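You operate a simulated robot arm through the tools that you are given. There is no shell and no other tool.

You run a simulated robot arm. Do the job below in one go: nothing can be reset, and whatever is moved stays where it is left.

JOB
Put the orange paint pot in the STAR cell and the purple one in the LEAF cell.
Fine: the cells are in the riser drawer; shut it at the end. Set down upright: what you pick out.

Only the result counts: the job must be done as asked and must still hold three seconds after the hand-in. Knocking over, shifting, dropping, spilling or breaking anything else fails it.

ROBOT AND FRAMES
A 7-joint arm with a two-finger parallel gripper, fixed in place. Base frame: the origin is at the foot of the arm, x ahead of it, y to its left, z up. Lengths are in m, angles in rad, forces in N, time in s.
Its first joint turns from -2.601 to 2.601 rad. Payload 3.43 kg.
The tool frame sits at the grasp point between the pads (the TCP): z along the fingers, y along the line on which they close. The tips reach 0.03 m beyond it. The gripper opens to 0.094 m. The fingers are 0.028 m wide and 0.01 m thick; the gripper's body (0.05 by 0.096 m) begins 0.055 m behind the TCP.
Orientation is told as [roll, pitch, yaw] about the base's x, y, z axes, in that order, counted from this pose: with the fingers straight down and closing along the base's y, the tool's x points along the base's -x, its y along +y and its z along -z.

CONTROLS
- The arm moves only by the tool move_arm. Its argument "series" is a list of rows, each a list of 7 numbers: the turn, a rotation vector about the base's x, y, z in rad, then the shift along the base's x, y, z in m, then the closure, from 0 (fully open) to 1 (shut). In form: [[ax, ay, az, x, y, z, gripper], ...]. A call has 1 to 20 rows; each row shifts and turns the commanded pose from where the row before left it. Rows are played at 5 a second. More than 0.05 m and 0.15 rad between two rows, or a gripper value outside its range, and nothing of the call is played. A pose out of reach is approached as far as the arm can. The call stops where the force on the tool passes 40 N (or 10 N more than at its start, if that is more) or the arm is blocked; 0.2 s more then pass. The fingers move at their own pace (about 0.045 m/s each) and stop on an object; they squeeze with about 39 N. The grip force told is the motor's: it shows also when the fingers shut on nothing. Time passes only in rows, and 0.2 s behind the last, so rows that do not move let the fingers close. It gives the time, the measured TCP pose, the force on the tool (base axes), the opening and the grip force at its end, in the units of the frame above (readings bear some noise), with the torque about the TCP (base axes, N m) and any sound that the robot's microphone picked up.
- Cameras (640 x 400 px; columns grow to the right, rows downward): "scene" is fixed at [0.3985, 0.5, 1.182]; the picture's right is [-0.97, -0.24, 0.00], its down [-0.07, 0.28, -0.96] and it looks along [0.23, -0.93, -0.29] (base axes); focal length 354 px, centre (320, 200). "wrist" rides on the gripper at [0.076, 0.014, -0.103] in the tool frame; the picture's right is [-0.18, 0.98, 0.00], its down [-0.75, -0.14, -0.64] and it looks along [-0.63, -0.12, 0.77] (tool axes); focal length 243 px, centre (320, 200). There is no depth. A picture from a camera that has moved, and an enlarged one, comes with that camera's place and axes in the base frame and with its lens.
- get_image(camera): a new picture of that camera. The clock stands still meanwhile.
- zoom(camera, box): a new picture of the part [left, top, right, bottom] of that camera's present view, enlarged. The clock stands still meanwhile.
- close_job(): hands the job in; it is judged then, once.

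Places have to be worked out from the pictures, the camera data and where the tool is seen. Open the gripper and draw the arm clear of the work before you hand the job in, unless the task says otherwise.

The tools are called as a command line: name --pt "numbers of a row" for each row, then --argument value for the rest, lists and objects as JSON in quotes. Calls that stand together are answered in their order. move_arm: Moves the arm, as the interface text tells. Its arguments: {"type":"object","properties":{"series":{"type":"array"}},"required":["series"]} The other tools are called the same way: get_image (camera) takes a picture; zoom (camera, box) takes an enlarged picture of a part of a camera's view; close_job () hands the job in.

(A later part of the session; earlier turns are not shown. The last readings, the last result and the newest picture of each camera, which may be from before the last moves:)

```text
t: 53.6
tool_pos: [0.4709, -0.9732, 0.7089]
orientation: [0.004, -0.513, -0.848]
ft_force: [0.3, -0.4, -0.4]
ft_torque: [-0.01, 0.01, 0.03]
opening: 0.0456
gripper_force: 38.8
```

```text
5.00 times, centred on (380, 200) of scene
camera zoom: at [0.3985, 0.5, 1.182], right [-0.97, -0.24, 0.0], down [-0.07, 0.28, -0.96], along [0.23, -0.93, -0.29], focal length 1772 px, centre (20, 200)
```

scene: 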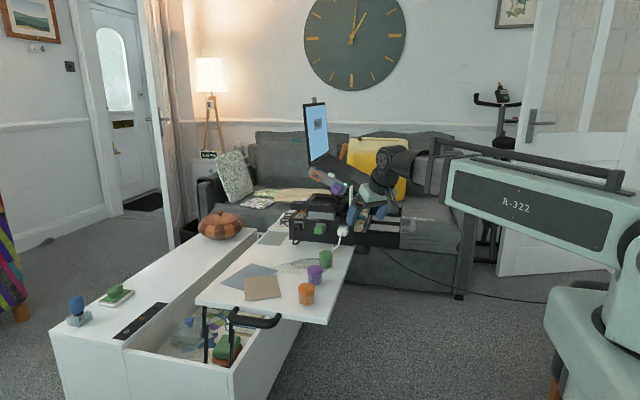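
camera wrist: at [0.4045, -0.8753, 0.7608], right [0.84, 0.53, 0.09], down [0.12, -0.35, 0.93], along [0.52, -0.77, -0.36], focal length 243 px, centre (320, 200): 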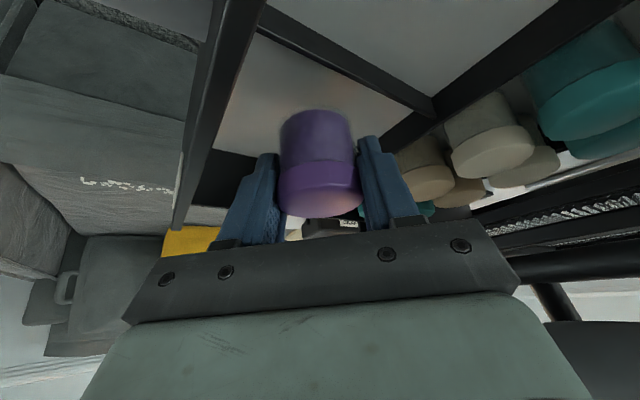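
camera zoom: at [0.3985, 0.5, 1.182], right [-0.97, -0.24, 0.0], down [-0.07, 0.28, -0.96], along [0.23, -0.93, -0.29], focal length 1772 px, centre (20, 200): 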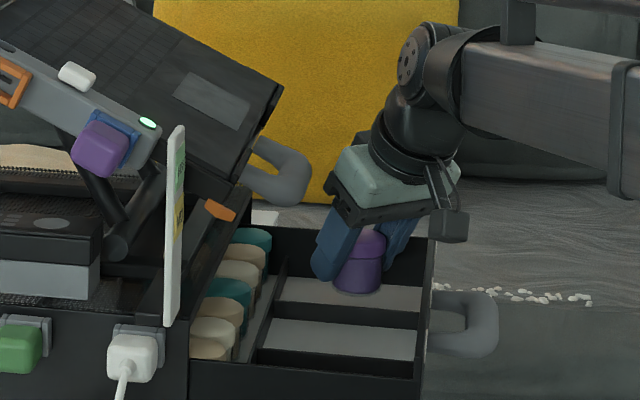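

No contact yet, everything clear. I lower in 3 mm steps until the pot touches the floor.

move_arm --pt "0 0 0 0 0 -0.003 1" --pt "0 0 0 0 0 -0.003 1" --pt "0 0 0 0 0 -0.002 1" --pt "0 0 0 0 0 0 1"

zoom --camera "scene" --box '[360, 180, 420, 230]'

```text
t: 54.6
tool_pos: [0.4715, -0.9737, 0.7022]
orientation: [0.003, -0.514, -0.85]
ft_force: [0.3, -0.3, 0.0]
ft_torque: [0.03, 0.02, 0.02]
opening: 0.0457
gripper_force: 39.2
```

```text
8.00 times, centred on (390, 205) of scene
camera zoom: at [0.3985, 0.5, 1.182], right [-0.97, -0.24, 0.0], down [-0.07, 0.28, -0.96], along [0.23, -0.93, -0.29], focal length 2835 px, centre (-240, 160)
```

zoom: 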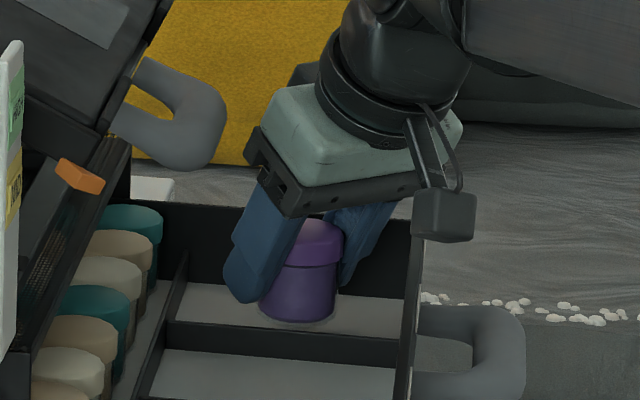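

Still no contact force. I continue down in 2 mm steps.

move_arm --pt "0 0 0 0 0 -0.002 1" --pt "0 0 0 0 0 -0.002 1" --pt "0 0 0 0 0 0 1"

zoom --camera "scene" --box '[360, 180, 420, 230]'

```text
t: 55.4
tool_pos: [0.472, -0.9734, 0.6978]
orientation: [0.003, -0.514, -0.85]
ft_force: [-0.9, 0.2, -0.2]
ft_torque: [-0.01, -0.01, 0.03]
opening: 0.0455
gripper_force: 38.6
```

```text
8.00 times, centred on (390, 205) of scene
camera zoom: at [0.3985, 0.5, 1.182], right [-0.97, -0.24, 0.0], down [-0.07, 0.28, -0.96], along [0.23, -0.93, -0.29], focal length 2835 px, centre (-240, 160)
```

zoom: 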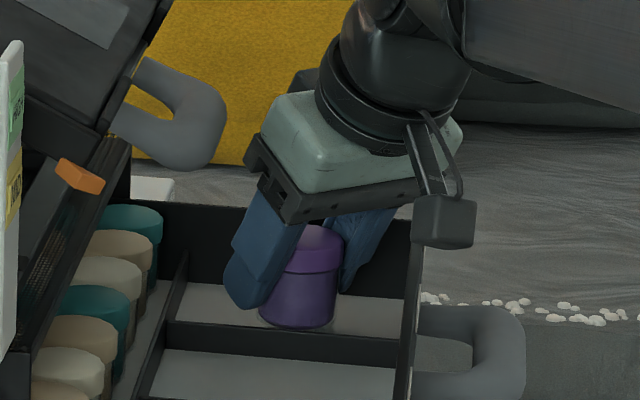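

Almost down. Two more small steps, watching the vertical force.

move_arm --pt "0 0 0 0 0 -0.002 1" --pt "0 0 0 0 0 -0.002 1" --pt "0 0 0 0 0 0 1"

zoom --camera "wrist" --box '[220, 60, 420, 240]'

```text
t: 56.2
tool_pos: [0.4722, -0.9742, 0.6951]
orientation: [0.004, -0.513, -0.85]
ft_force: [-0.2, 0.1, -0.7]
ft_torque: [0.01, 0.0, 0.01]
opening: 0.0456
gripper_force: 39.0
```

```text
2.22 times, centred on (320, 150) of wrist
camera zoom: at [0.4049, -0.8761, 0.7463], right [0.84, 0.53, 0.09], down [0.12, -0.35, 0.93], along [0.52, -0.77, -0.36], focal length 539 px, centre (320, 311)
```

zoom: 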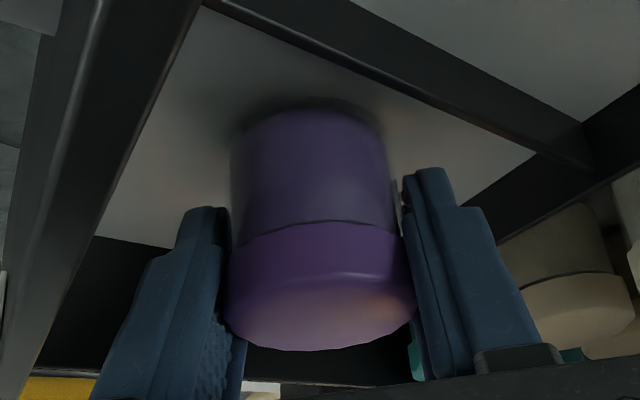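

Nearly touching, judging by the shadow. I continue by tiny steps.

move_arm --pt "0 0 0 0 0 -0.0015 1" --pt "0 0 0 0 0 -0.0015 1" --pt "0 0 0 0 0 0 1"

```text
t: 57.0
tool_pos: [0.4708, -0.9736, 0.6921]
orientation: [0.003, -0.512, -0.849]
ft_force: [-0.1, 0.0, -0.4]
ft_torque: [0.01, 0.01, -0.04]
opening: 0.0454
gripper_force: 38.8
```

No contact yet at z≈0.692. I go on in 1.5 mm steps and check with a close view.

move_arm --pt "0 0 0 0 0 -0.0015 1" --pt "0 0 0 0 0 -0.0015 1" --pt "0 0 0 0 0 0 1"

zoom --camera "scene" --box '[360, 180, 420, 230]'

zoom --camera "wrist" --box '[220, 60, 420, 240]'

```text
t: 57.8
tool_pos: [0.4716, -0.9729, 0.6893]
orientation: [0.003, -0.517, -0.851]
ft_force: [1.2, 7.9, 24.8]
ft_torque: [0.21, 0.19, 0.01]
opening: 0.0453
gripper_force: 39.3
```

```text
8.00 times, centred on (390, 205) of scene
camera zoom: at [0.3985, 0.5, 1.182], right [-0.97, -0.24, 0.0], down [-0.07, 0.28, -0.96], along [0.23, -0.93, -0.29], focal length 2835 px, centre (-240, 160)
```

zoom: 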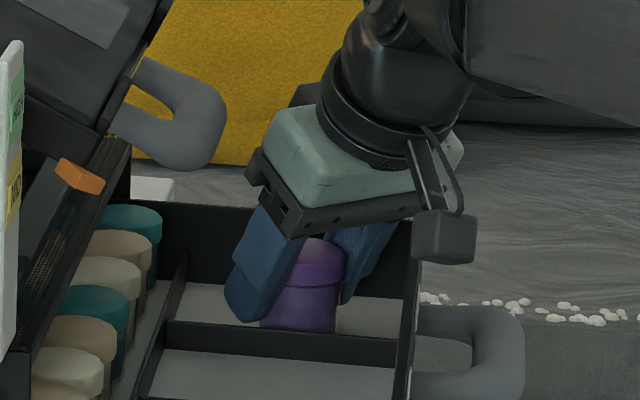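

```text
2.22 times, centred on (320, 150) of wrist
camera zoom: at [0.4041, -0.8763, 0.7421], right [0.84, 0.53, 0.09], down [0.12, -0.35, 0.93], along [0.53, -0.77, -0.36], focal length 539 px, centre (320, 311)
```

zoom: 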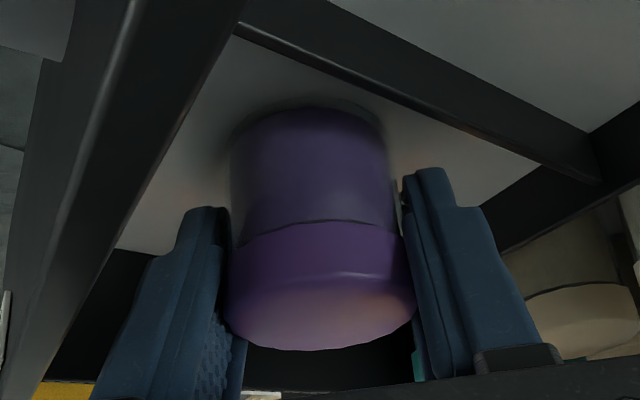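

The pot has met the floor (25 N upward). I ease up 1 mm, open just enough to release, and pause.

move_arm --pt "0 0 0 0 0 0.0012 1" --pt "0 0 0 0 0 0 0.42" --pt "0 0 0 0 0 0 0.38" --pt "0 0 0 0 0 0 0.38"

zoom --camera "wrist" --box '[220, 60, 420, 240]'

zoom --camera "scene" --box '[360, 180, 420, 230]'

```text
t: 58.8
tool_pos: [0.4718, -0.9752, 0.6889]
orientation: [0.004, -0.513, -0.849]
ft_force: [1.6, -0.6, 0.3]
ft_torque: [0.02, 0.02, -0.03]
opening: 0.0583
gripper_force: 0.1
```

```text
2.22 times, centred on (320, 150) of wrist
camera zoom: at [0.404, -0.8763, 0.7409], right [0.84, 0.53, 0.09], down [0.12, -0.35, 0.93], along [0.52, -0.77, -0.36], focal length 539 px, centre (320, 311)
```

zoom: 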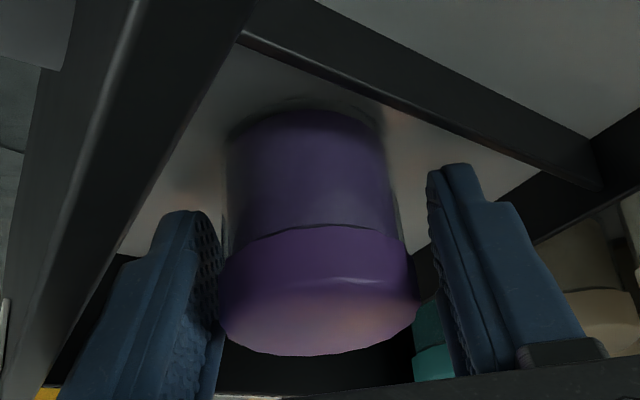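

```text
8.00 times, centred on (390, 205) of scene
camera zoom: at [0.3985, 0.5, 1.182], right [-0.97, -0.24, 0.0], down [-0.07, 0.28, -0.96], along [0.23, -0.93, -0.29], focal length 2835 px, centre (-240, 160)
```

zoom: 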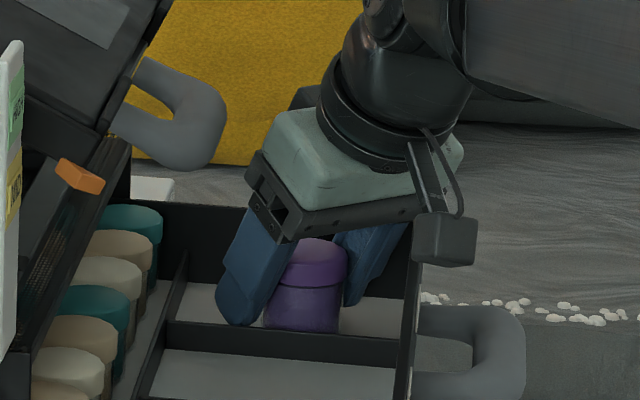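

Released and standing upright; the left finger is still close, so I open slightly more and then rise straight up.

move_arm --pt "0 0 0 -0.001 -0.001 0 0.3" --pt "0 0 0 0 0 0 0.3" --pt "0 0 0 0 0 0.01 0.3" --pt "0 0 0 0 0 0.015 0.3" --pt "0 0 0 0 0 0.025 0.3" --pt "0 0 0 0 0 0.04 0.3" --pt "0 0 0 0 0 0.04 0.3" --pt "0 0 0 -0.005 0.02 0.02 0.3" --pt "0 0 0 0 0 0 0.3"

get_image --camera "wrist"

zoom --camera "scene" --box '[310, 170, 430, 250]'

```text
t: 60.8
tool_pos: [0.4623, -0.9522, 0.8398]
orientation: [0.003, -0.512, -0.847]
ft_force: [0.6, 0.6, -1.8]
ft_torque: [0.02, -0.03, -0.01]
opening: 0.0657
gripper_force: 0.0
```

```text
taken
camera wrist: at [0.3957, -0.8543, 0.8917], right [0.84, 0.53, 0.09], down [0.12, -0.35, 0.93], along [0.52, -0.77, -0.36], focal length 243 px, centre (320, 200)
```

wrist: 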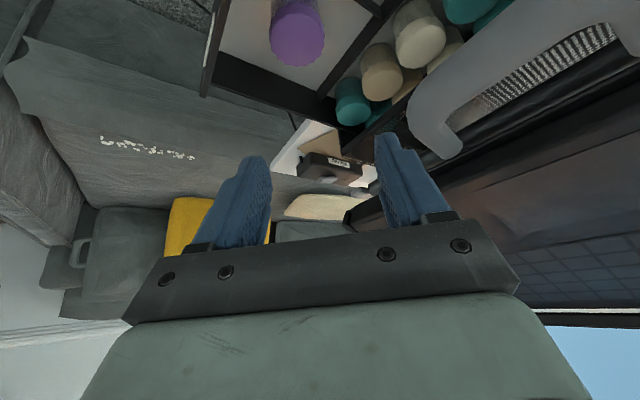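

```text
5.00 times, centred on (370, 210) of scene
camera zoom: at [0.3985, 0.5, 1.182], right [-0.97, -0.24, 0.0], down [-0.07, 0.28, -0.96], along [0.23, -0.93, -0.29], focal length 1772 px, centre (70, 150)
```

zoom: 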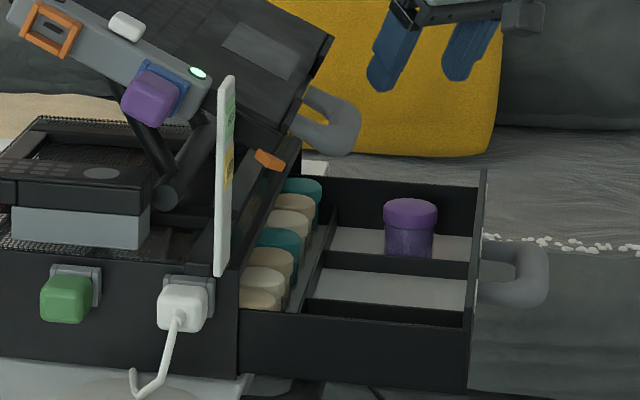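

Purple stands upright in the LEAF cell. I return by the same route to above the orange pot, opening the gripper fully.

move_arm --pt "0 0 0 -0.008 0.04 0 0.3" --pt "0 0 0 -0.008 0.04 0 0.3" --pt "0 0 0 -0.008 0.04 0 0.1" --pt "0 0 0 -0.008 0.04 0 0" --pt "0 0 0 0 0.045 0 0" --pt "0 0 0 0 0.045 0 0" --pt "0 0 0 0 0.045 0 0" --pt "0 0 0 0 0.045 0 0" --pt "0 0 0 0 0.045 0 0" --pt "0 0 0 0.03 0.03 0 0" --pt "0 0 0 0.03 0.03 0 0" --pt "0 0 0 0.03 0.03 0 0" --pt "0 0 0 0.03 0.03 0 0" --pt "0 0 0 0.03 0.03 0 0" --pt "0 0 0 0.03 0.03 0 0" --pt "0 0 0 0.008 0.025 -0.02 0" --pt "0 0 0 0.008 0.025 -0.02 0" --pt "0 0 0 0.006 0.025 -0.025 0" --pt "0 0 0 0 0 0 0"

zoom --camera "wrist" --box '[220, 0, 420, 125]'

get_image --camera "wrist"

zoom --camera "scene" --box '[285, 240, 345, 315]'

```text
t: 64.8
tool_pos: [0.6359, -0.3137, 0.7728]
orientation: [0.001, -0.513, -0.85]
ft_force: [0.8, -0.9, 0.0]
ft_torque: [0.03, 0.01, 0.0]
opening: 0.0943
gripper_force: 0.0
```

```text
3.20 times, centred on (320, 62) of wrist
camera zoom: at [0.5695, -0.2153, 0.8254], right [0.84, 0.53, 0.09], down [0.12, -0.35, 0.93], along [0.52, -0.77, -0.36], focal length 776 px, centre (320, 640)
```

zoom: 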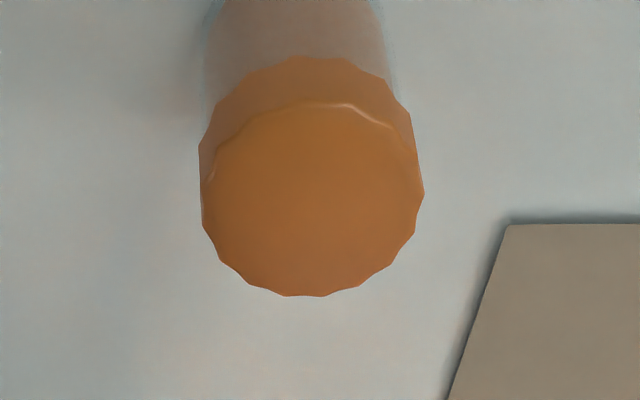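

```text
taken
camera wrist: at [0.5695, -0.2153, 0.8254], right [0.84, 0.53, 0.09], down [0.12, -0.35, 0.93], along [0.52, -0.77, -0.36], focal length 243 px, centre (320, 200)
```

wrist: 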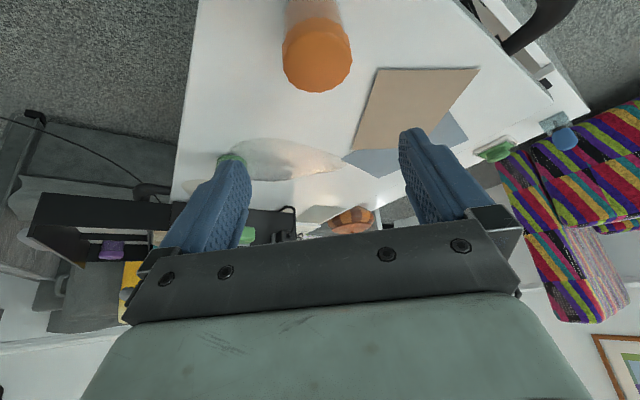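

```text
5.33 times, centred on (315, 278) of scene
camera zoom: at [0.3985, 0.5, 1.182], right [-0.97, -0.24, 0.0], down [-0.07, 0.28, -0.96], along [0.23, -0.93, -0.29], focal length 1890 px, centre (347, -213)
```

zoom: 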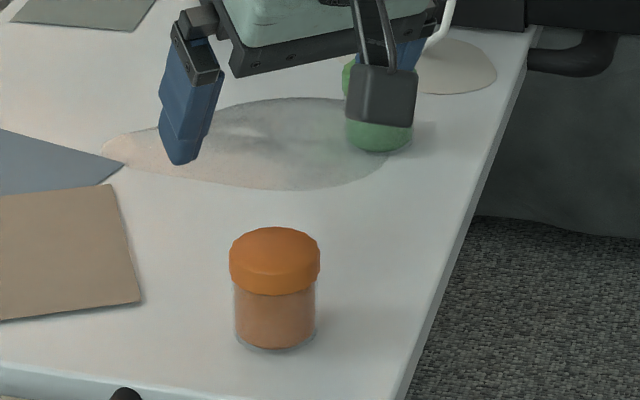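

Orange lid centre computed at (0.639, −0.306). I shift by (+3.5, +7) mm and descend to the same grasp height as before.

move_arm --pt "0 0 0 0.0035 0.0072 -0.02 0" --pt "0 0 0 0 0 -0.025 0" --pt "0 0 0 0 0 -0.025 0" --pt "0 0 0 0 0 -0.025 0" --pt "0 0 0 0 0 0 0"

zoom --camera "wrist" --box '[220, 80, 420, 240]'

zoom --camera "scene" --box '[285, 250, 345, 315]'

```text
t: 66.0
tool_pos: [0.6416, -0.3047, 0.6798]
orientation: [0.002, -0.513, -0.85]
ft_force: [0.2, 0.0, -0.1]
ft_torque: [-0.02, 0.04, -0.01]
opening: 0.0939
gripper_force: 0.0
```

```text
2.50 times, centred on (320, 160) of wrist
camera zoom: at [0.575, -0.2072, 0.7317], right [0.84, 0.53, 0.09], down [0.12, -0.35, 0.93], along [0.52, -0.77, -0.36], focal length 606 px, centre (320, 300)
```

zoom: 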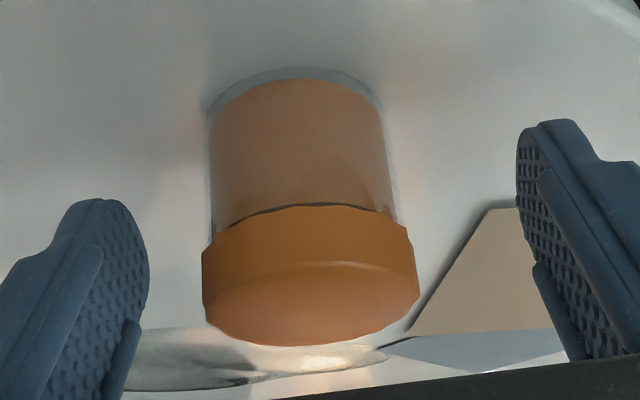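

```text
6.15 times, centred on (315, 282) of scene
camera zoom: at [0.3985, 0.5, 1.182], right [-0.97, -0.24, 0.0], down [-0.07, 0.28, -0.96], along [0.23, -0.93, -0.29], focal length 2181 px, centre (351, -308)
```

zoom: 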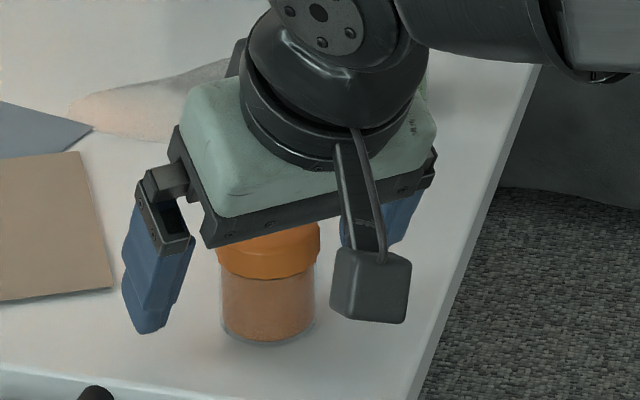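

The lid is nearly centred (2 mm to the left). I trim, close, and lift slowly.

move_arm --pt "0 0 0 -0.0015 -0.0013 -0.0005 0" --pt "0 0 0 0 0 0 1" --pt "0 0 0 0 0 0 1" --pt "0 0 0 0 0 0 1" --pt "0 0 0 0 0 0 1" --pt "0 0 0 0 0 0 1" --pt "0 0 0 0 0 0 1" --pt "0 0 0 0 0 0.003 1" --pt "0 0 0 0 0 0.003 1" --pt "0 0 0 0 0 0.005 1" --pt "0 0 0 0 0 0 1"

zoom --camera "wrist" --box '[220, 80, 420, 240]'

zoom --camera "scene" --box '[285, 250, 345, 315]'

```text
t: 68.4
tool_pos: [0.6375, -0.3077, 0.6887]
orientation: [0.004, -0.513, -0.85]
ft_force: [-0.5, 0.2, -1.2]
ft_torque: [-0.02, 0.01, 0.01]
opening: 0.0472
gripper_force: 39.0
```

```text
2.50 times, centred on (320, 160) of wrist
camera zoom: at [0.5715, -0.2102, 0.7412], right [0.84, 0.53, 0.09], down [0.12, -0.35, 0.93], along [0.52, -0.77, -0.36], focal length 606 px, centre (320, 300)
```

zoom: 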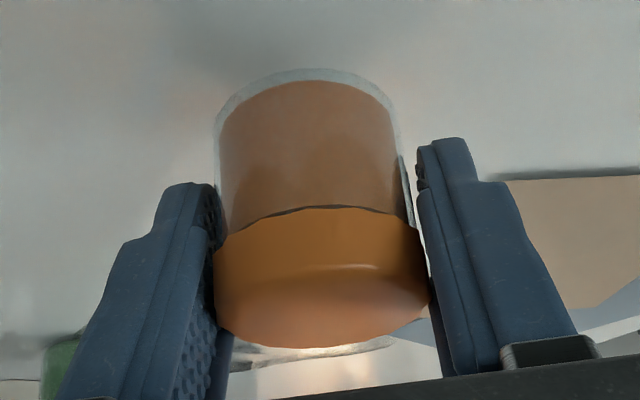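

```text
6.15 times, centred on (315, 282) of scene
camera zoom: at [0.3985, 0.5, 1.182], right [-0.97, -0.24, 0.0], down [-0.07, 0.28, -0.96], along [0.23, -0.93, -0.29], focal length 2181 px, centre (351, -308)
```

zoom: 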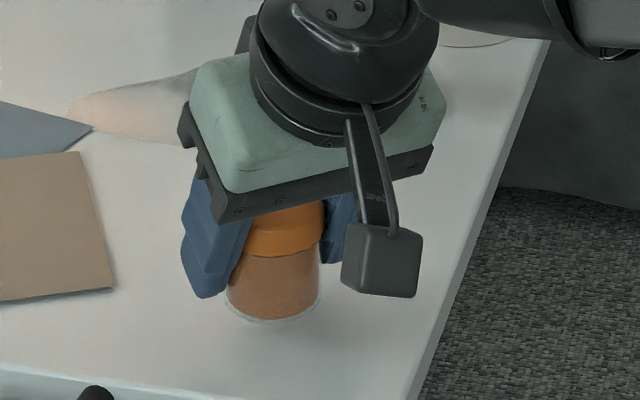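

Orange is held and rising (opening 0.047). I lift it fully and carry it along the same route.

move_arm --pt "0 0 0 0 0 0.008 1" --pt "0 0 0 0 0 0.01 1" --pt "0 0 0 0 0 0.015 1" --pt "0 0 0 0 0 0.02 1" --pt "0 0 0 0 0 0.025 1" --pt "0 0 0 0 0 0.025 1" --pt "0 0 0 0 0 0.025 1" --pt "0 0 0 -0.01 -0.012 0.02 1" --pt "0 0 0 -0.024 -0.028 0 1" --pt "0 0 0 -0.026 -0.031 0 1" --pt "0 0 0 -0.026 -0.031 0 1" --pt "0 0 0 -0.026 -0.031 0 1" --pt "0 0 0 -0.026 -0.031 0 1" --pt "0 0 0 -0.026 -0.031 0 1" --pt "0 0 0 -0.026 -0.031 0 1" --pt "0 0 0 -0.017 -0.034 0 1" --pt "0 0 0 0 0 0 1"

get_image --camera "wrist"

get_image --camera "scene"

```text
t: 72.0
tool_pos: [0.4283, -0.5653, 0.837]
orientation: [0.004, -0.513, -0.849]
ft_force: [-0.6, -0.4, -0.5]
ft_torque: [-0.01, 0.06, 0.01]
opening: 0.0475
gripper_force: 39.1
```

```text
taken
camera wrist: at [0.362, -0.4674, 0.8887], right [0.84, 0.53, 0.09], down [0.12, -0.35, 0.93], along [0.52, -0.77, -0.36], focal length 243 px, centre (320, 200)
```

wrist: 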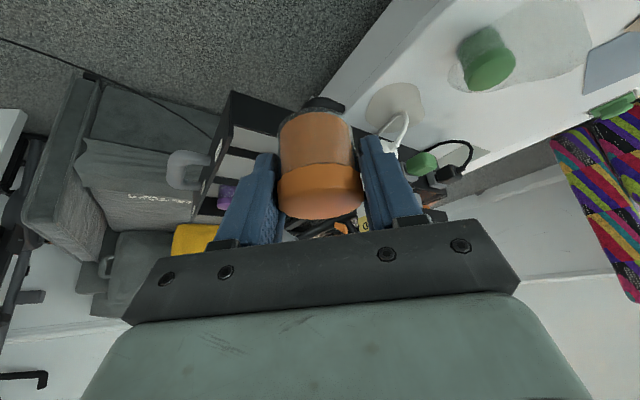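

```text
taken
```

scene: 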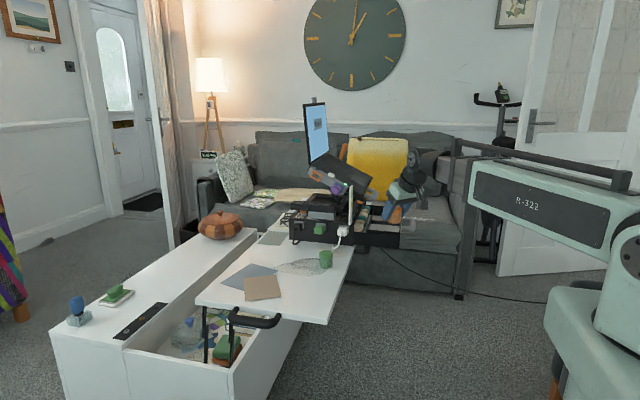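

Orange is steady. I carry it over the STAR cell, aiming at (0.472, −0.755), and lower to just above the panel.

move_arm --pt "0 0 0 0 -0.03 0 1" --pt "0 0 0 0 -0.033 0 1" --pt "0 0 0 0.005 -0.033 0 1" --pt "0 0 0 0.01 -0.033 0 1" --pt "0 0 0 0.014 -0.031 0 1" --pt "0 0 0 0.0145 -0.03 0 1" --pt "0 0 0 0 0 -0.02 1" --pt "0 0 0 0 0 -0.025 1" --pt "0 0 0 0 0 -0.025 1" --pt "0 0 0 0 0 0 1"

get_image --camera "wrist"

zoom --camera "scene" --box '[330, 170, 430, 250]'

```text
t: 74.2
tool_pos: [0.475, -0.7595, 0.7674]
orientation: [0.005, -0.511, -0.849]
ft_force: [-0.5, -0.8, -0.6]
ft_torque: [-0.02, -0.03, -0.01]
opening: 0.0477
gripper_force: 38.7
```

```text
taken
camera wrist: at [0.4087, -0.6608, 0.82], right [0.84, 0.53, 0.09], down [0.12, -0.35, 0.93], along [0.52, -0.77, -0.36], focal length 243 px, centre (320, 200)
```

wrist: 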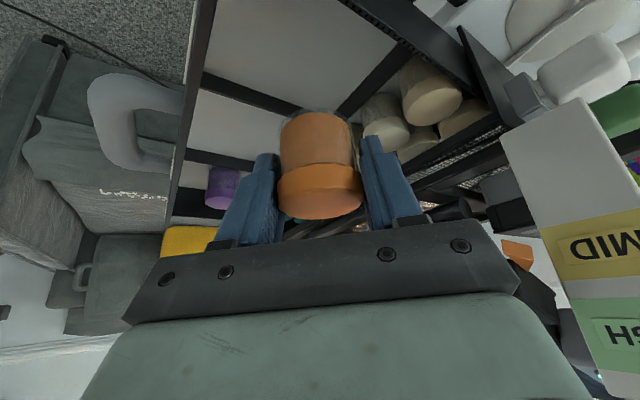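

```text
5.00 times, centred on (380, 210) of scene
camera zoom: at [0.3985, 0.5, 1.182], right [-0.97, -0.24, 0.0], down [-0.07, 0.28, -0.96], along [0.23, -0.93, -0.29], focal length 1772 px, centre (20, 150)
```

zoom: 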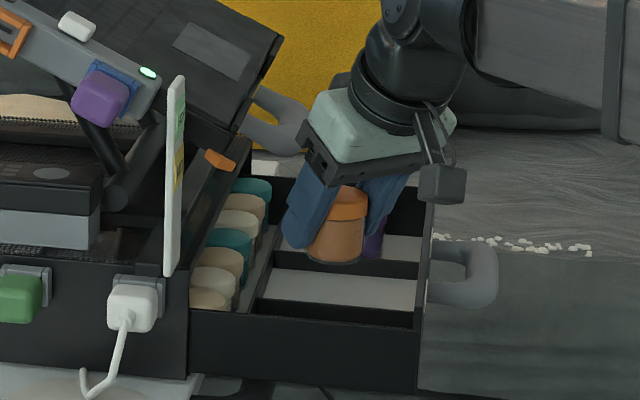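

Over the STAR cell, clear of the white board. I trim +3 mm in y and lower into the cell.

move_arm --pt "0 0 0 -0.001 0.003 -0.01 1" --pt "0 0 0 0 0 -0.02 1" --pt "0 0 0 0 0 -0.02 1" --pt "0 0 0 0 0 -0.01 1" --pt "0 0 0 0 0 0 1"

get_image --camera "wrist"

zoom --camera "scene" --box '[340, 180, 420, 250]'

```text
t: 75.4
tool_pos: [0.4719, -0.7558, 0.7078]
orientation: [0.002, -0.513, -0.85]
ft_force: [0.1, 0.5, -0.4]
ft_torque: [-0.02, 0.03, 0.04]
opening: 0.0475
gripper_force: 39.0
```

```text
taken
camera wrist: at [0.4059, -0.6588, 0.7591], right [0.84, 0.53, 0.09], down [0.12, -0.35, 0.93], along [0.52, -0.77, -0.36], focal length 243 px, centre (320, 200)
```

wrist: 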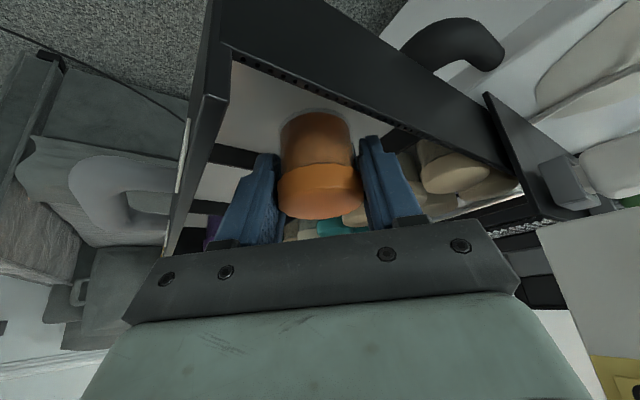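

```text
5.71 times, centred on (380, 215) of scene
camera zoom: at [0.3985, 0.5, 1.182], right [-0.97, -0.24, 0.0], down [-0.07, 0.28, -0.96], along [0.23, -0.93, -0.29], focal length 2025 px, centre (-23, 114)
```

zoom: 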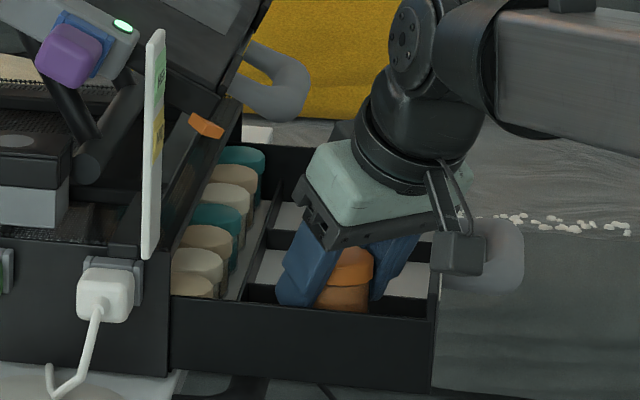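

Inside the cell with clearance all round. I lower further in small steps.

move_arm --pt "0 0 0 0 0 -0.004 1" --pt "0 0 0 0 0 -0.004 1" --pt "0 0 0 0 0 -0.003 1" --pt "0 0 0 0 0 0 1"

zoom --camera "wrist" --box '[200, 40, 440, 240]'

```text
t: 76.4
tool_pos: [0.4732, -0.7558, 0.6958]
orientation: [0.004, -0.512, -0.85]
ft_force: [-0.4, 0.4, -0.7]
ft_torque: [0.04, -0.01, -0.01]
opening: 0.0477
gripper_force: 39.0
```

```text
2.00 times, centred on (320, 140) of wrist
camera zoom: at [0.406, -0.6578, 0.7483], right [0.84, 0.53, 0.09], down [0.12, -0.35, 0.93], along [0.52, -0.77, -0.36], focal length 485 px, centre (320, 320)
```

zoom: 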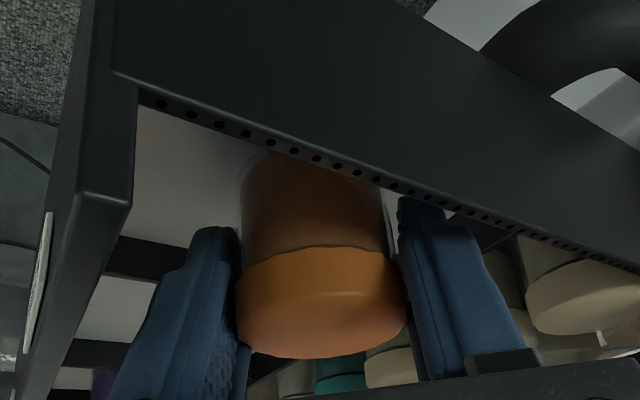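

Clear of the walls. I continue with 1.5 mm steps toward the floor.

move_arm --pt "0 0 0 0 0 -0.002 1" --pt "0 0 0 0 0 -0.0015 1" --pt "0 0 0 0 0 -0.0015 1" --pt "0 0 0 0 0 0 1"

```text
t: 77.4
tool_pos: [0.4726, -0.7571, 0.691]
orientation: [0.005, -0.513, -0.851]
ft_force: [-0.3, -0.4, -0.4]
ft_torque: [0.0, -0.01, 0.0]
opening: 0.0476
gripper_force: 38.7
```

No contact yet at z≈0.691. I take two more 1.2 mm steps.

move_arm --pt "0 0 0 0 0 -0.0012 1" --pt "0 0 0 0 0 -0.0012 1" --pt "0 0 0 0 0 0 1"

```text
t: 78.2
tool_pos: [0.474, -0.7555, 0.6905]
orientation: [0.0, -0.515, -0.85]
ft_force: [1.0, -1.4, 8.1]
ft_torque: [-0.11, 0.03, 0.0]
opening: 0.0475
gripper_force: 39.8
```

The pot touches the floor (8 N). I open slightly to release it.

move_arm --pt "0 0 0 0 0 0 0.42" --pt "0 0 0 0 0 0 0.38" --pt "0 0 0 0 0 0 0.36"

zoom --camera "wrist" --box '[200, 40, 440, 240]'

zoom --camera "scene" --box '[340, 180, 420, 250]'

```text
t: 79.0
tool_pos: [0.4741, -0.7556, 0.6888]
orientation: [0.002, -0.513, -0.849]
ft_force: [-0.6, -4.6, -0.4]
ft_torque: [0.01, 0.04, -0.09]
opening: 0.0579
gripper_force: 0.0
```

```text
2.00 times, centred on (320, 140) of wrist
camera zoom: at [0.407, -0.6586, 0.7414], right [0.84, 0.53, 0.09], down [0.12, -0.35, 0.93], along [0.52, -0.77, -0.36], focal length 485 px, centre (320, 320)
```

zoom: 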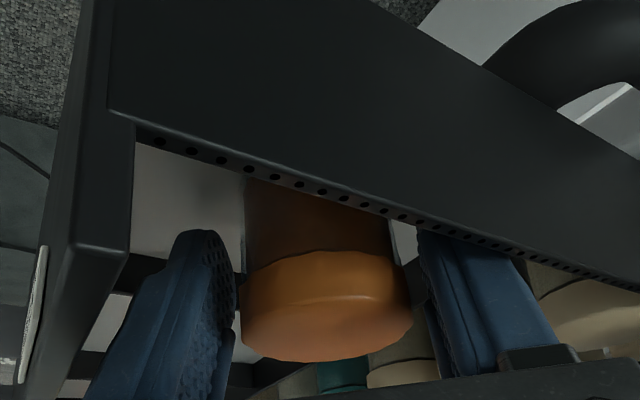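

```text
5.71 times, centred on (380, 215) of scene
camera zoom: at [0.3985, 0.5, 1.182], right [-0.97, -0.24, 0.0], down [-0.07, 0.28, -0.96], along [0.23, -0.93, -0.29], focal length 2025 px, centre (-23, 114)
```

zoom: 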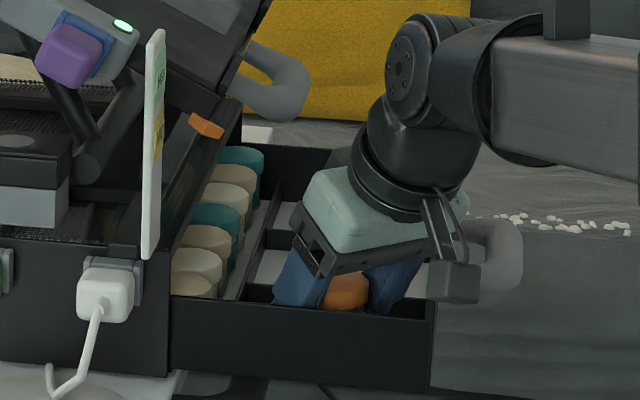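

Released; a slight −y reading hints that the right finger brushes the near wall. I shift 1 mm away and rise straight up slowly.

move_arm --pt "0 0 0 -0.0005 -0.001 0 0.37" --pt "0 0 0 0 0 0.006 0.37" --pt "0 0 0 0 0 0.01 0.37" --pt "0 0 0 0 0 0.015 0.37" --pt "0 0 0 0 0 0.025 0.37" --pt "0 0 0 0 0 0.035 0.37" --pt "0 0 0 0 0 0.04 0.37" --pt "0 0 0 -0.01 0.02 0.02 0.37" --pt "0 0 0 0 0 0 0.37"

get_image --camera "wrist"

zoom --camera "scene" --box '[310, 170, 430, 250]'

```text
t: 81.0
tool_pos: [0.4626, -0.738, 0.8407]
orientation: [0.005, -0.513, -0.849]
ft_force: [0.2, -0.3, 0.8]
ft_torque: [0.01, -0.02, 0.0]
opening: 0.0592
gripper_force: 0.1
```

```text
taken
camera wrist: at [0.3963, -0.6396, 0.8921], right [0.84, 0.53, 0.09], down [0.12, -0.35, 0.93], along [0.52, -0.77, -0.36], focal length 243 px, centre (320, 200)
```

wrist: 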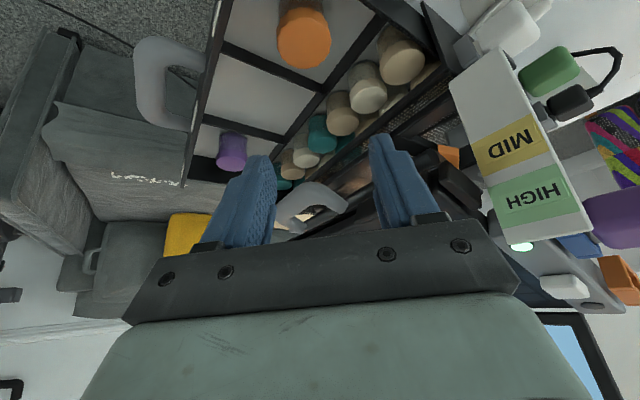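

```text
5.00 times, centred on (370, 210) of scene
camera zoom: at [0.3985, 0.5, 1.182], right [-0.97, -0.24, 0.0], down [-0.07, 0.28, -0.96], along [0.23, -0.93, -0.29], focal length 1772 px, centre (70, 150)
```

zoom: 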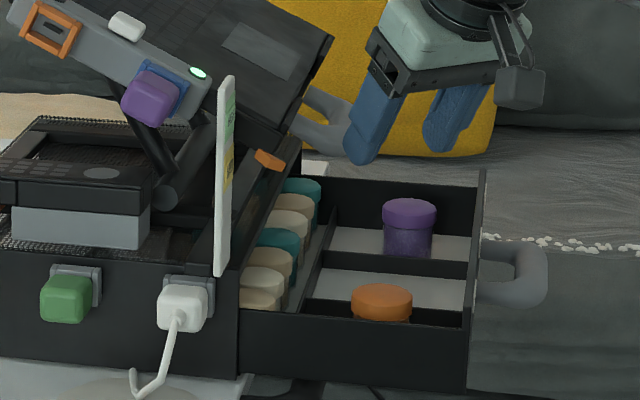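

Both pots stand upright: orange in STAR, purple in LEAF. Now I back away and turn the tool to the horizontal grasp again, to take the drawer handle and shut the drawer.

move_arm --pt "0 0 0.1415 -0.029 -0.01 0.012 0.37" --pt "0 0 0.1415 -0.029 -0.01 0.012 0.37" --pt "0 0 0.1415 -0.029 -0.01 0.012 0.37" --pt "0 0 0.1415 -0.029 -0.01 0.012 0.37" --pt "0 0 0.1415 -0.029 -0.01 0.012 0.37" --pt "0 0 0.1415 -0.03 -0.011 0.011 0.37" --pt "0 -0.1322 0 0 0 0 0.37" --pt "0 -0.1322 0 0 0 0 0.37" --pt "0 -0.1322 0 0 0 0 0.37" --pt "0 -0.1322 0 0 0 0 0.37" --pt "0 -0.1322 0 0 0 0 0.37" --pt "0 -0.1322 0 0 0 0 0.37" --pt "0 -0.1322 0 0 0 0 0.37" --pt "0 -0.1322 0 0 0 0 0.37" --pt "0 0 0 0 0 0 0.37"

get_image --camera "wrist"

```text
t: 84.2
tool_pos: [0.289, -0.7981, 0.9103]
orientation: [-2.208, -1.57, 2.211]
ft_force: [-0.1, -0.8, 0.6]
ft_torque: [-0.01, 0.01, 0.01]
opening: 0.0592
gripper_force: 0.1
```

```text
taken
camera wrist: at [0.1858, -0.7824, 0.8353], right [0.0, 0.98, 0.18], down [-0.64, -0.14, 0.75], along [0.77, -0.12, 0.63], focal length 243 px, centre (320, 200)
```

wrist: 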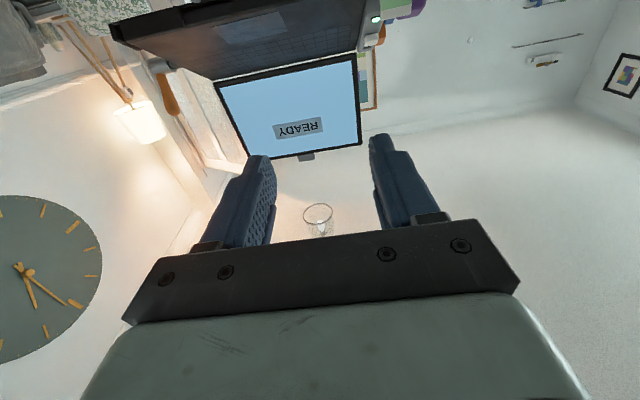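

The tool is level along +x. I roll it so the fingers close vertically again.

move_arm --pt "0.1428 0 0 0 0 0 0.4" --pt "0.1428 0 0 0 0 0 0.4" --pt "0.1428 0 0 0 0 0 0.4" --pt "0.1428 0 0 0 0 0 0.4" --pt "0.1428 0 0 0 0 0 0.4" --pt "0.1428 0 0 0 0 0 0.4" --pt "0.1428 0 0 0 0 0 0.4" --pt "0.1428 0 0 0 0 0 0.4" --pt "0.1428 0 0 0 0 0 0.4" --pt "0.1428 0 0 0 0 0 0.4" --pt "0.1428 0 0 0 0 0 0.4" --pt "0 0 0 0 0 0 0.4"

get_image --camera "wrist"

zoom --camera "scene" --box '[330, 150, 490, 250]'

```text
t: 86.8
tool_pos: [0.2886, -0.7963, 0.9106]
orientation: [1.574, 0.002, -1.571]
ft_force: [0.0, -0.2, -0.5]
ft_torque: [0.02, -0.01, 0.0]
opening: 0.0562
gripper_force: 0.0
```

```text
taken
camera wrist: at [0.1859, -0.7202, 0.925], right [0.0, -0.19, 0.98], down [-0.64, -0.75, -0.14], along [0.77, -0.63, -0.12], focal length 243 px, centre (320, 200)
```

wrist: 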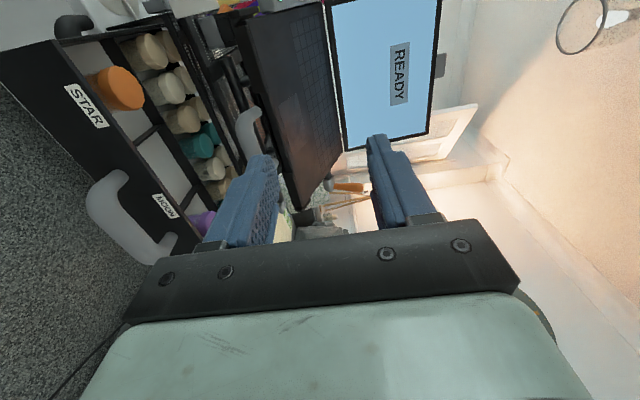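

```text
4.00 times, centred on (410, 200) of scene
camera zoom: at [0.3985, 0.5, 1.182], right [-0.97, -0.24, 0.0], down [-0.07, 0.28, -0.96], along [0.23, -0.93, -0.29], focal length 1418 px, centre (-40, 200)
```

zoom: 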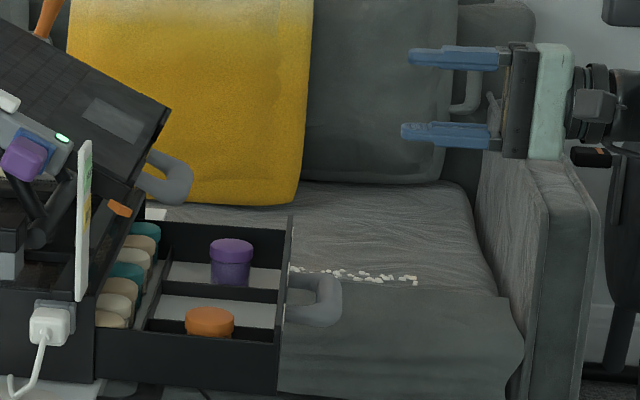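

Next I lower to handle height, staying in front of it (bar now near x≈0.35).

move_arm --pt "0 0 0 -0.008 -0.0145 -0.038 0.4" --pt "0 0 0 -0.008 -0.0145 -0.038 0.4" --pt "0 0 0 -0.008 -0.0145 -0.038 0.4" --pt "0 0 0 -0.005 -0.0145 -0.038 0.4" --pt "0 0 0 0 -0.0145 -0.038 0.4" --pt "0 0 0 0 -0.0145 -0.0376 0.4" --pt "0 0 0 0 0 0 0.48"

get_image --camera "wrist"

zoom --camera "scene" --box '[350, 170, 490, 260]'

```text
t: 88.4
tool_pos: [0.2591, -0.8852, 0.6816]
orientation: [1.574, -0.002, -1.57]
ft_force: [0.0, -1.1, 0.4]
ft_torque: [-0.01, -0.01, 0.02]
opening: 0.049
gripper_force: 0.1
```

```text
taken
camera wrist: at [0.1565, -0.8077, 0.6953], right [0.0, -0.18, 0.98], down [-0.64, -0.75, -0.14], along [0.77, -0.63, -0.12], focal length 243 px, centre (320, 200)
```

wrist: 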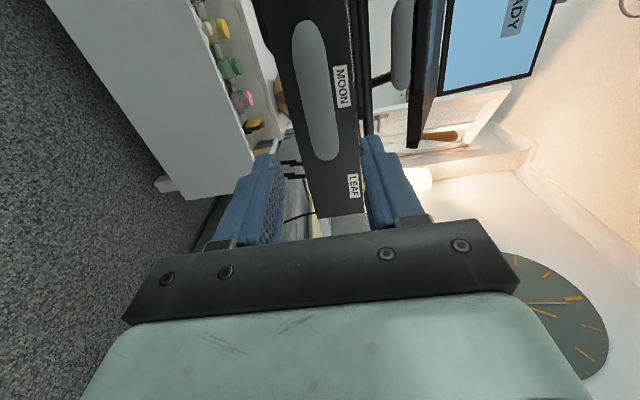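

```text
4.44 times, centred on (420, 215) of scene
camera zoom: at [0.3985, 0.5, 1.182], right [-0.97, -0.24, 0.0], down [-0.07, 0.28, -0.96], along [0.23, -0.93, -0.29], focal length 1575 px, centre (-124, 133)
```

zoom: 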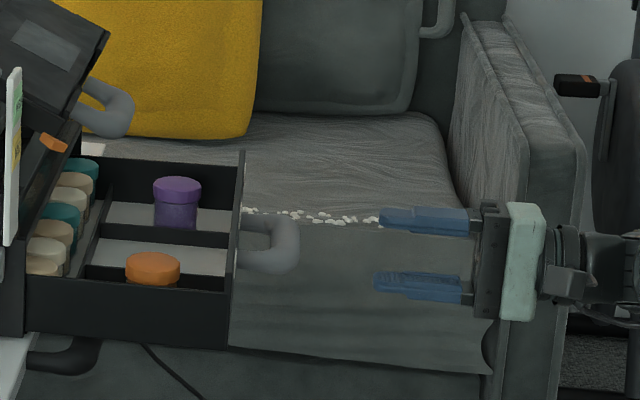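

Aligned with the bar. I advance so the bar lies between the pads.

move_arm --pt "0 0 0 0.025 0.001 0.001 0.48" --pt "0 0 0 0.025 0 0 0.48" --pt "0 0 0 0.02 0 0 0.48" --pt "0 0 0 0.018 0 0 0.48" --pt "0 0 0 0 0 0 0.48"

get_image --camera "wrist"

zoom --camera "scene" --box '[350, 180, 450, 250]'

```text
t: 89.6
tool_pos: [0.3472, -0.8839, 0.6841]
orientation: [1.573, 0.001, -1.571]
ft_force: [0.5, 0.3, -0.3]
ft_torque: [-0.01, -0.02, -0.01]
opening: 0.0488
gripper_force: 0.1
```

```text
taken
camera wrist: at [0.2441, -0.8069, 0.6987], right [0.0, -0.18, 0.98], down [-0.64, -0.75, -0.14], along [0.77, -0.63, -0.12], focal length 243 px, centre (320, 200)
```

wrist: 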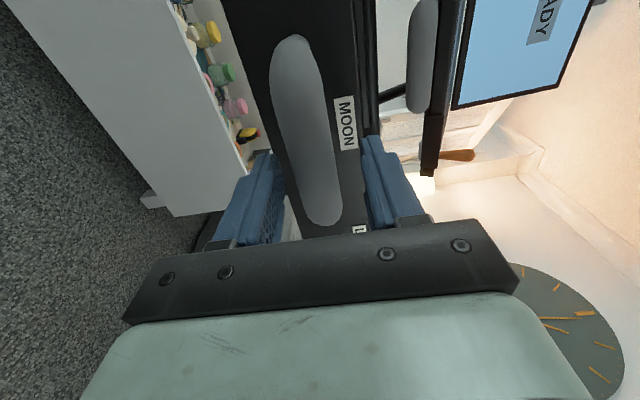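

```text
5.71 times, centred on (400, 215) of scene
camera zoom: at [0.3985, 0.5, 1.182], right [-0.97, -0.24, 0.0], down [-0.07, 0.28, -0.96], along [0.23, -0.93, -0.29], focal length 2025 px, centre (-137, 114)
```

zoom: 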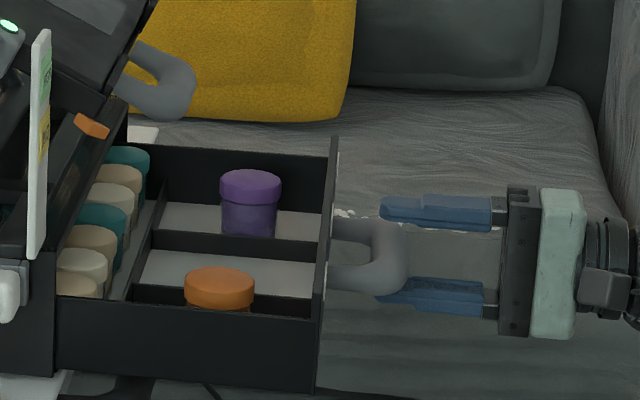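

The bar is between the fingers; I advance 3 mm more and close on it.

move_arm --pt "0 0 0 0.003 0 -0.001 0.48" --pt "0 0 0 0 0 0 1" --pt "0 0 0 0 0 0 1" --pt "0 0 0 0 0 0 1" --pt "0 0 0 0 0 0 1"

zoom --camera "scene" --box '[350, 180, 450, 250]'

```text
t: 90.8
tool_pos: [0.3494, -0.8828, 0.6819]
orientation: [1.569, 0.0, -1.569]
ft_force: [-0.1, 3.0, 0.3]
ft_torque: [0.09, 0.91, -0.18]
opening: 0.0257
gripper_force: 39.1
```

```text
5.71 times, centred on (400, 215) of scene
camera zoom: at [0.3985, 0.5, 1.182], right [-0.97, -0.24, 0.0], down [-0.07, 0.28, -0.96], along [0.23, -0.93, -0.29], focal length 2025 px, centre (-137, 114)
```

zoom: 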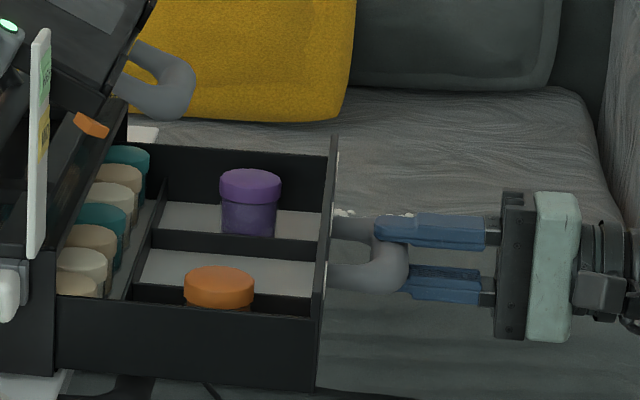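

Handle gripped at TCP x=0.349. I push the drawer in slowly (0.05 m/s) so the pots don't tip.

move_arm --pt "0 0 0 0.003 0 0 1" --pt "0 0 0 0.006 0 0 1" --pt "0 0 0 0.008 0 0 1" --pt "0 0 0 0.01 0 0 1" --pt "0 0 0 0.01 0 0 1" --pt "0 0 0 0.01 0 0 1" --pt "0 0 0 0.01 0 0 1" --pt "0 0 0 0.01 0 0 1" --pt "0 0 0 0.008 0 0 1" --pt "0 0 0 0.005 0 0 1" --pt "0 0 0 0.002 0 0 1" --pt "0 0 0 0 0 0 1"

zoom --camera "scene" --box '[330, 170, 450, 250]'

```text
t: 93.4
tool_pos: [0.4329, -0.8859, 0.6799]
orientation: [1.57, -0.003, -1.571]
ft_force: [0.0, -1.7, 0.0]
ft_torque: [0.04, 0.54, 0.29]
opening: 0.0256
gripper_force: 38.7
```

```text
5.00 times, centred on (390, 210) of scene
camera zoom: at [0.3985, 0.5, 1.182], right [-0.97, -0.24, 0.0], down [-0.07, 0.28, -0.96], along [0.23, -0.93, -0.29], focal length 1772 px, centre (-30, 150)
```

zoom: 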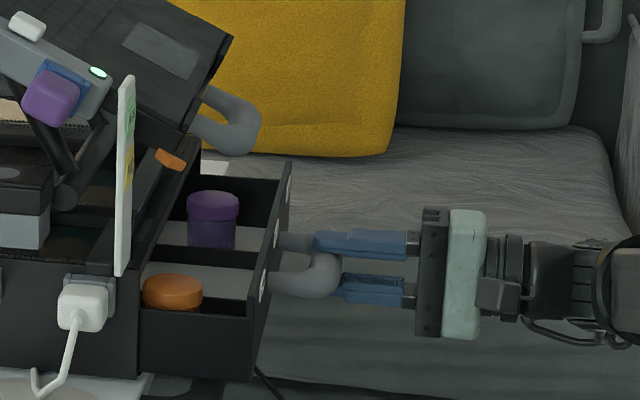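

Pots upright, riser unmoved. I continue pushing most of the rest.

move_arm --pt "0 0 0 0.004 0 0 1" --pt "0 0 0 0.008 0 0 1" --pt "0 0 0 0.01 0 0 1" --pt "0 0 0 0.01 0 0 1" --pt "0 0 0 0.01 0 0 1" --pt "0 0 0 0.01 0 0 1" --pt "0 0 0 0.008 0 0 1" --pt "0 0 0 0.005 0 0 1" --pt "0 0 0 0.003 0 0 1" --pt "0 0 0 0 0 0 1"

zoom --camera "scene" --box '[330, 170, 450, 250]'

```text
t: 95.6
tool_pos: [0.4996, -0.8845, 0.6819]
orientation: [1.57, 0.0, -1.57]
ft_force: [0.0, -5.8, -3.7]
ft_torque: [0.04, 0.5, -0.47]
opening: 0.0257
gripper_force: 38.8
```

```text
5.00 times, centred on (390, 210) of scene
camera zoom: at [0.3985, 0.5, 1.182], right [-0.97, -0.24, 0.0], down [-0.07, 0.28, -0.96], along [0.23, -0.93, -0.29], focal length 1772 px, centre (-30, 150)
```

zoom: 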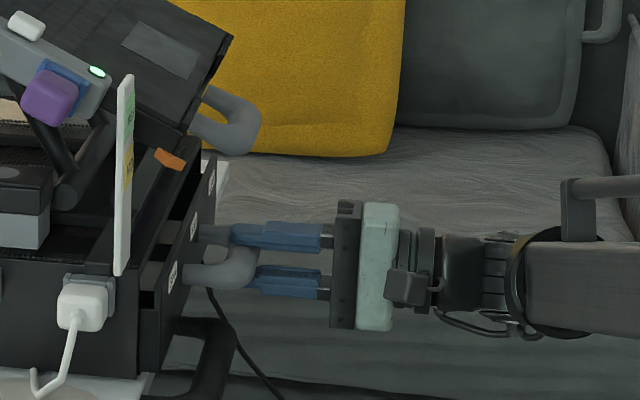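

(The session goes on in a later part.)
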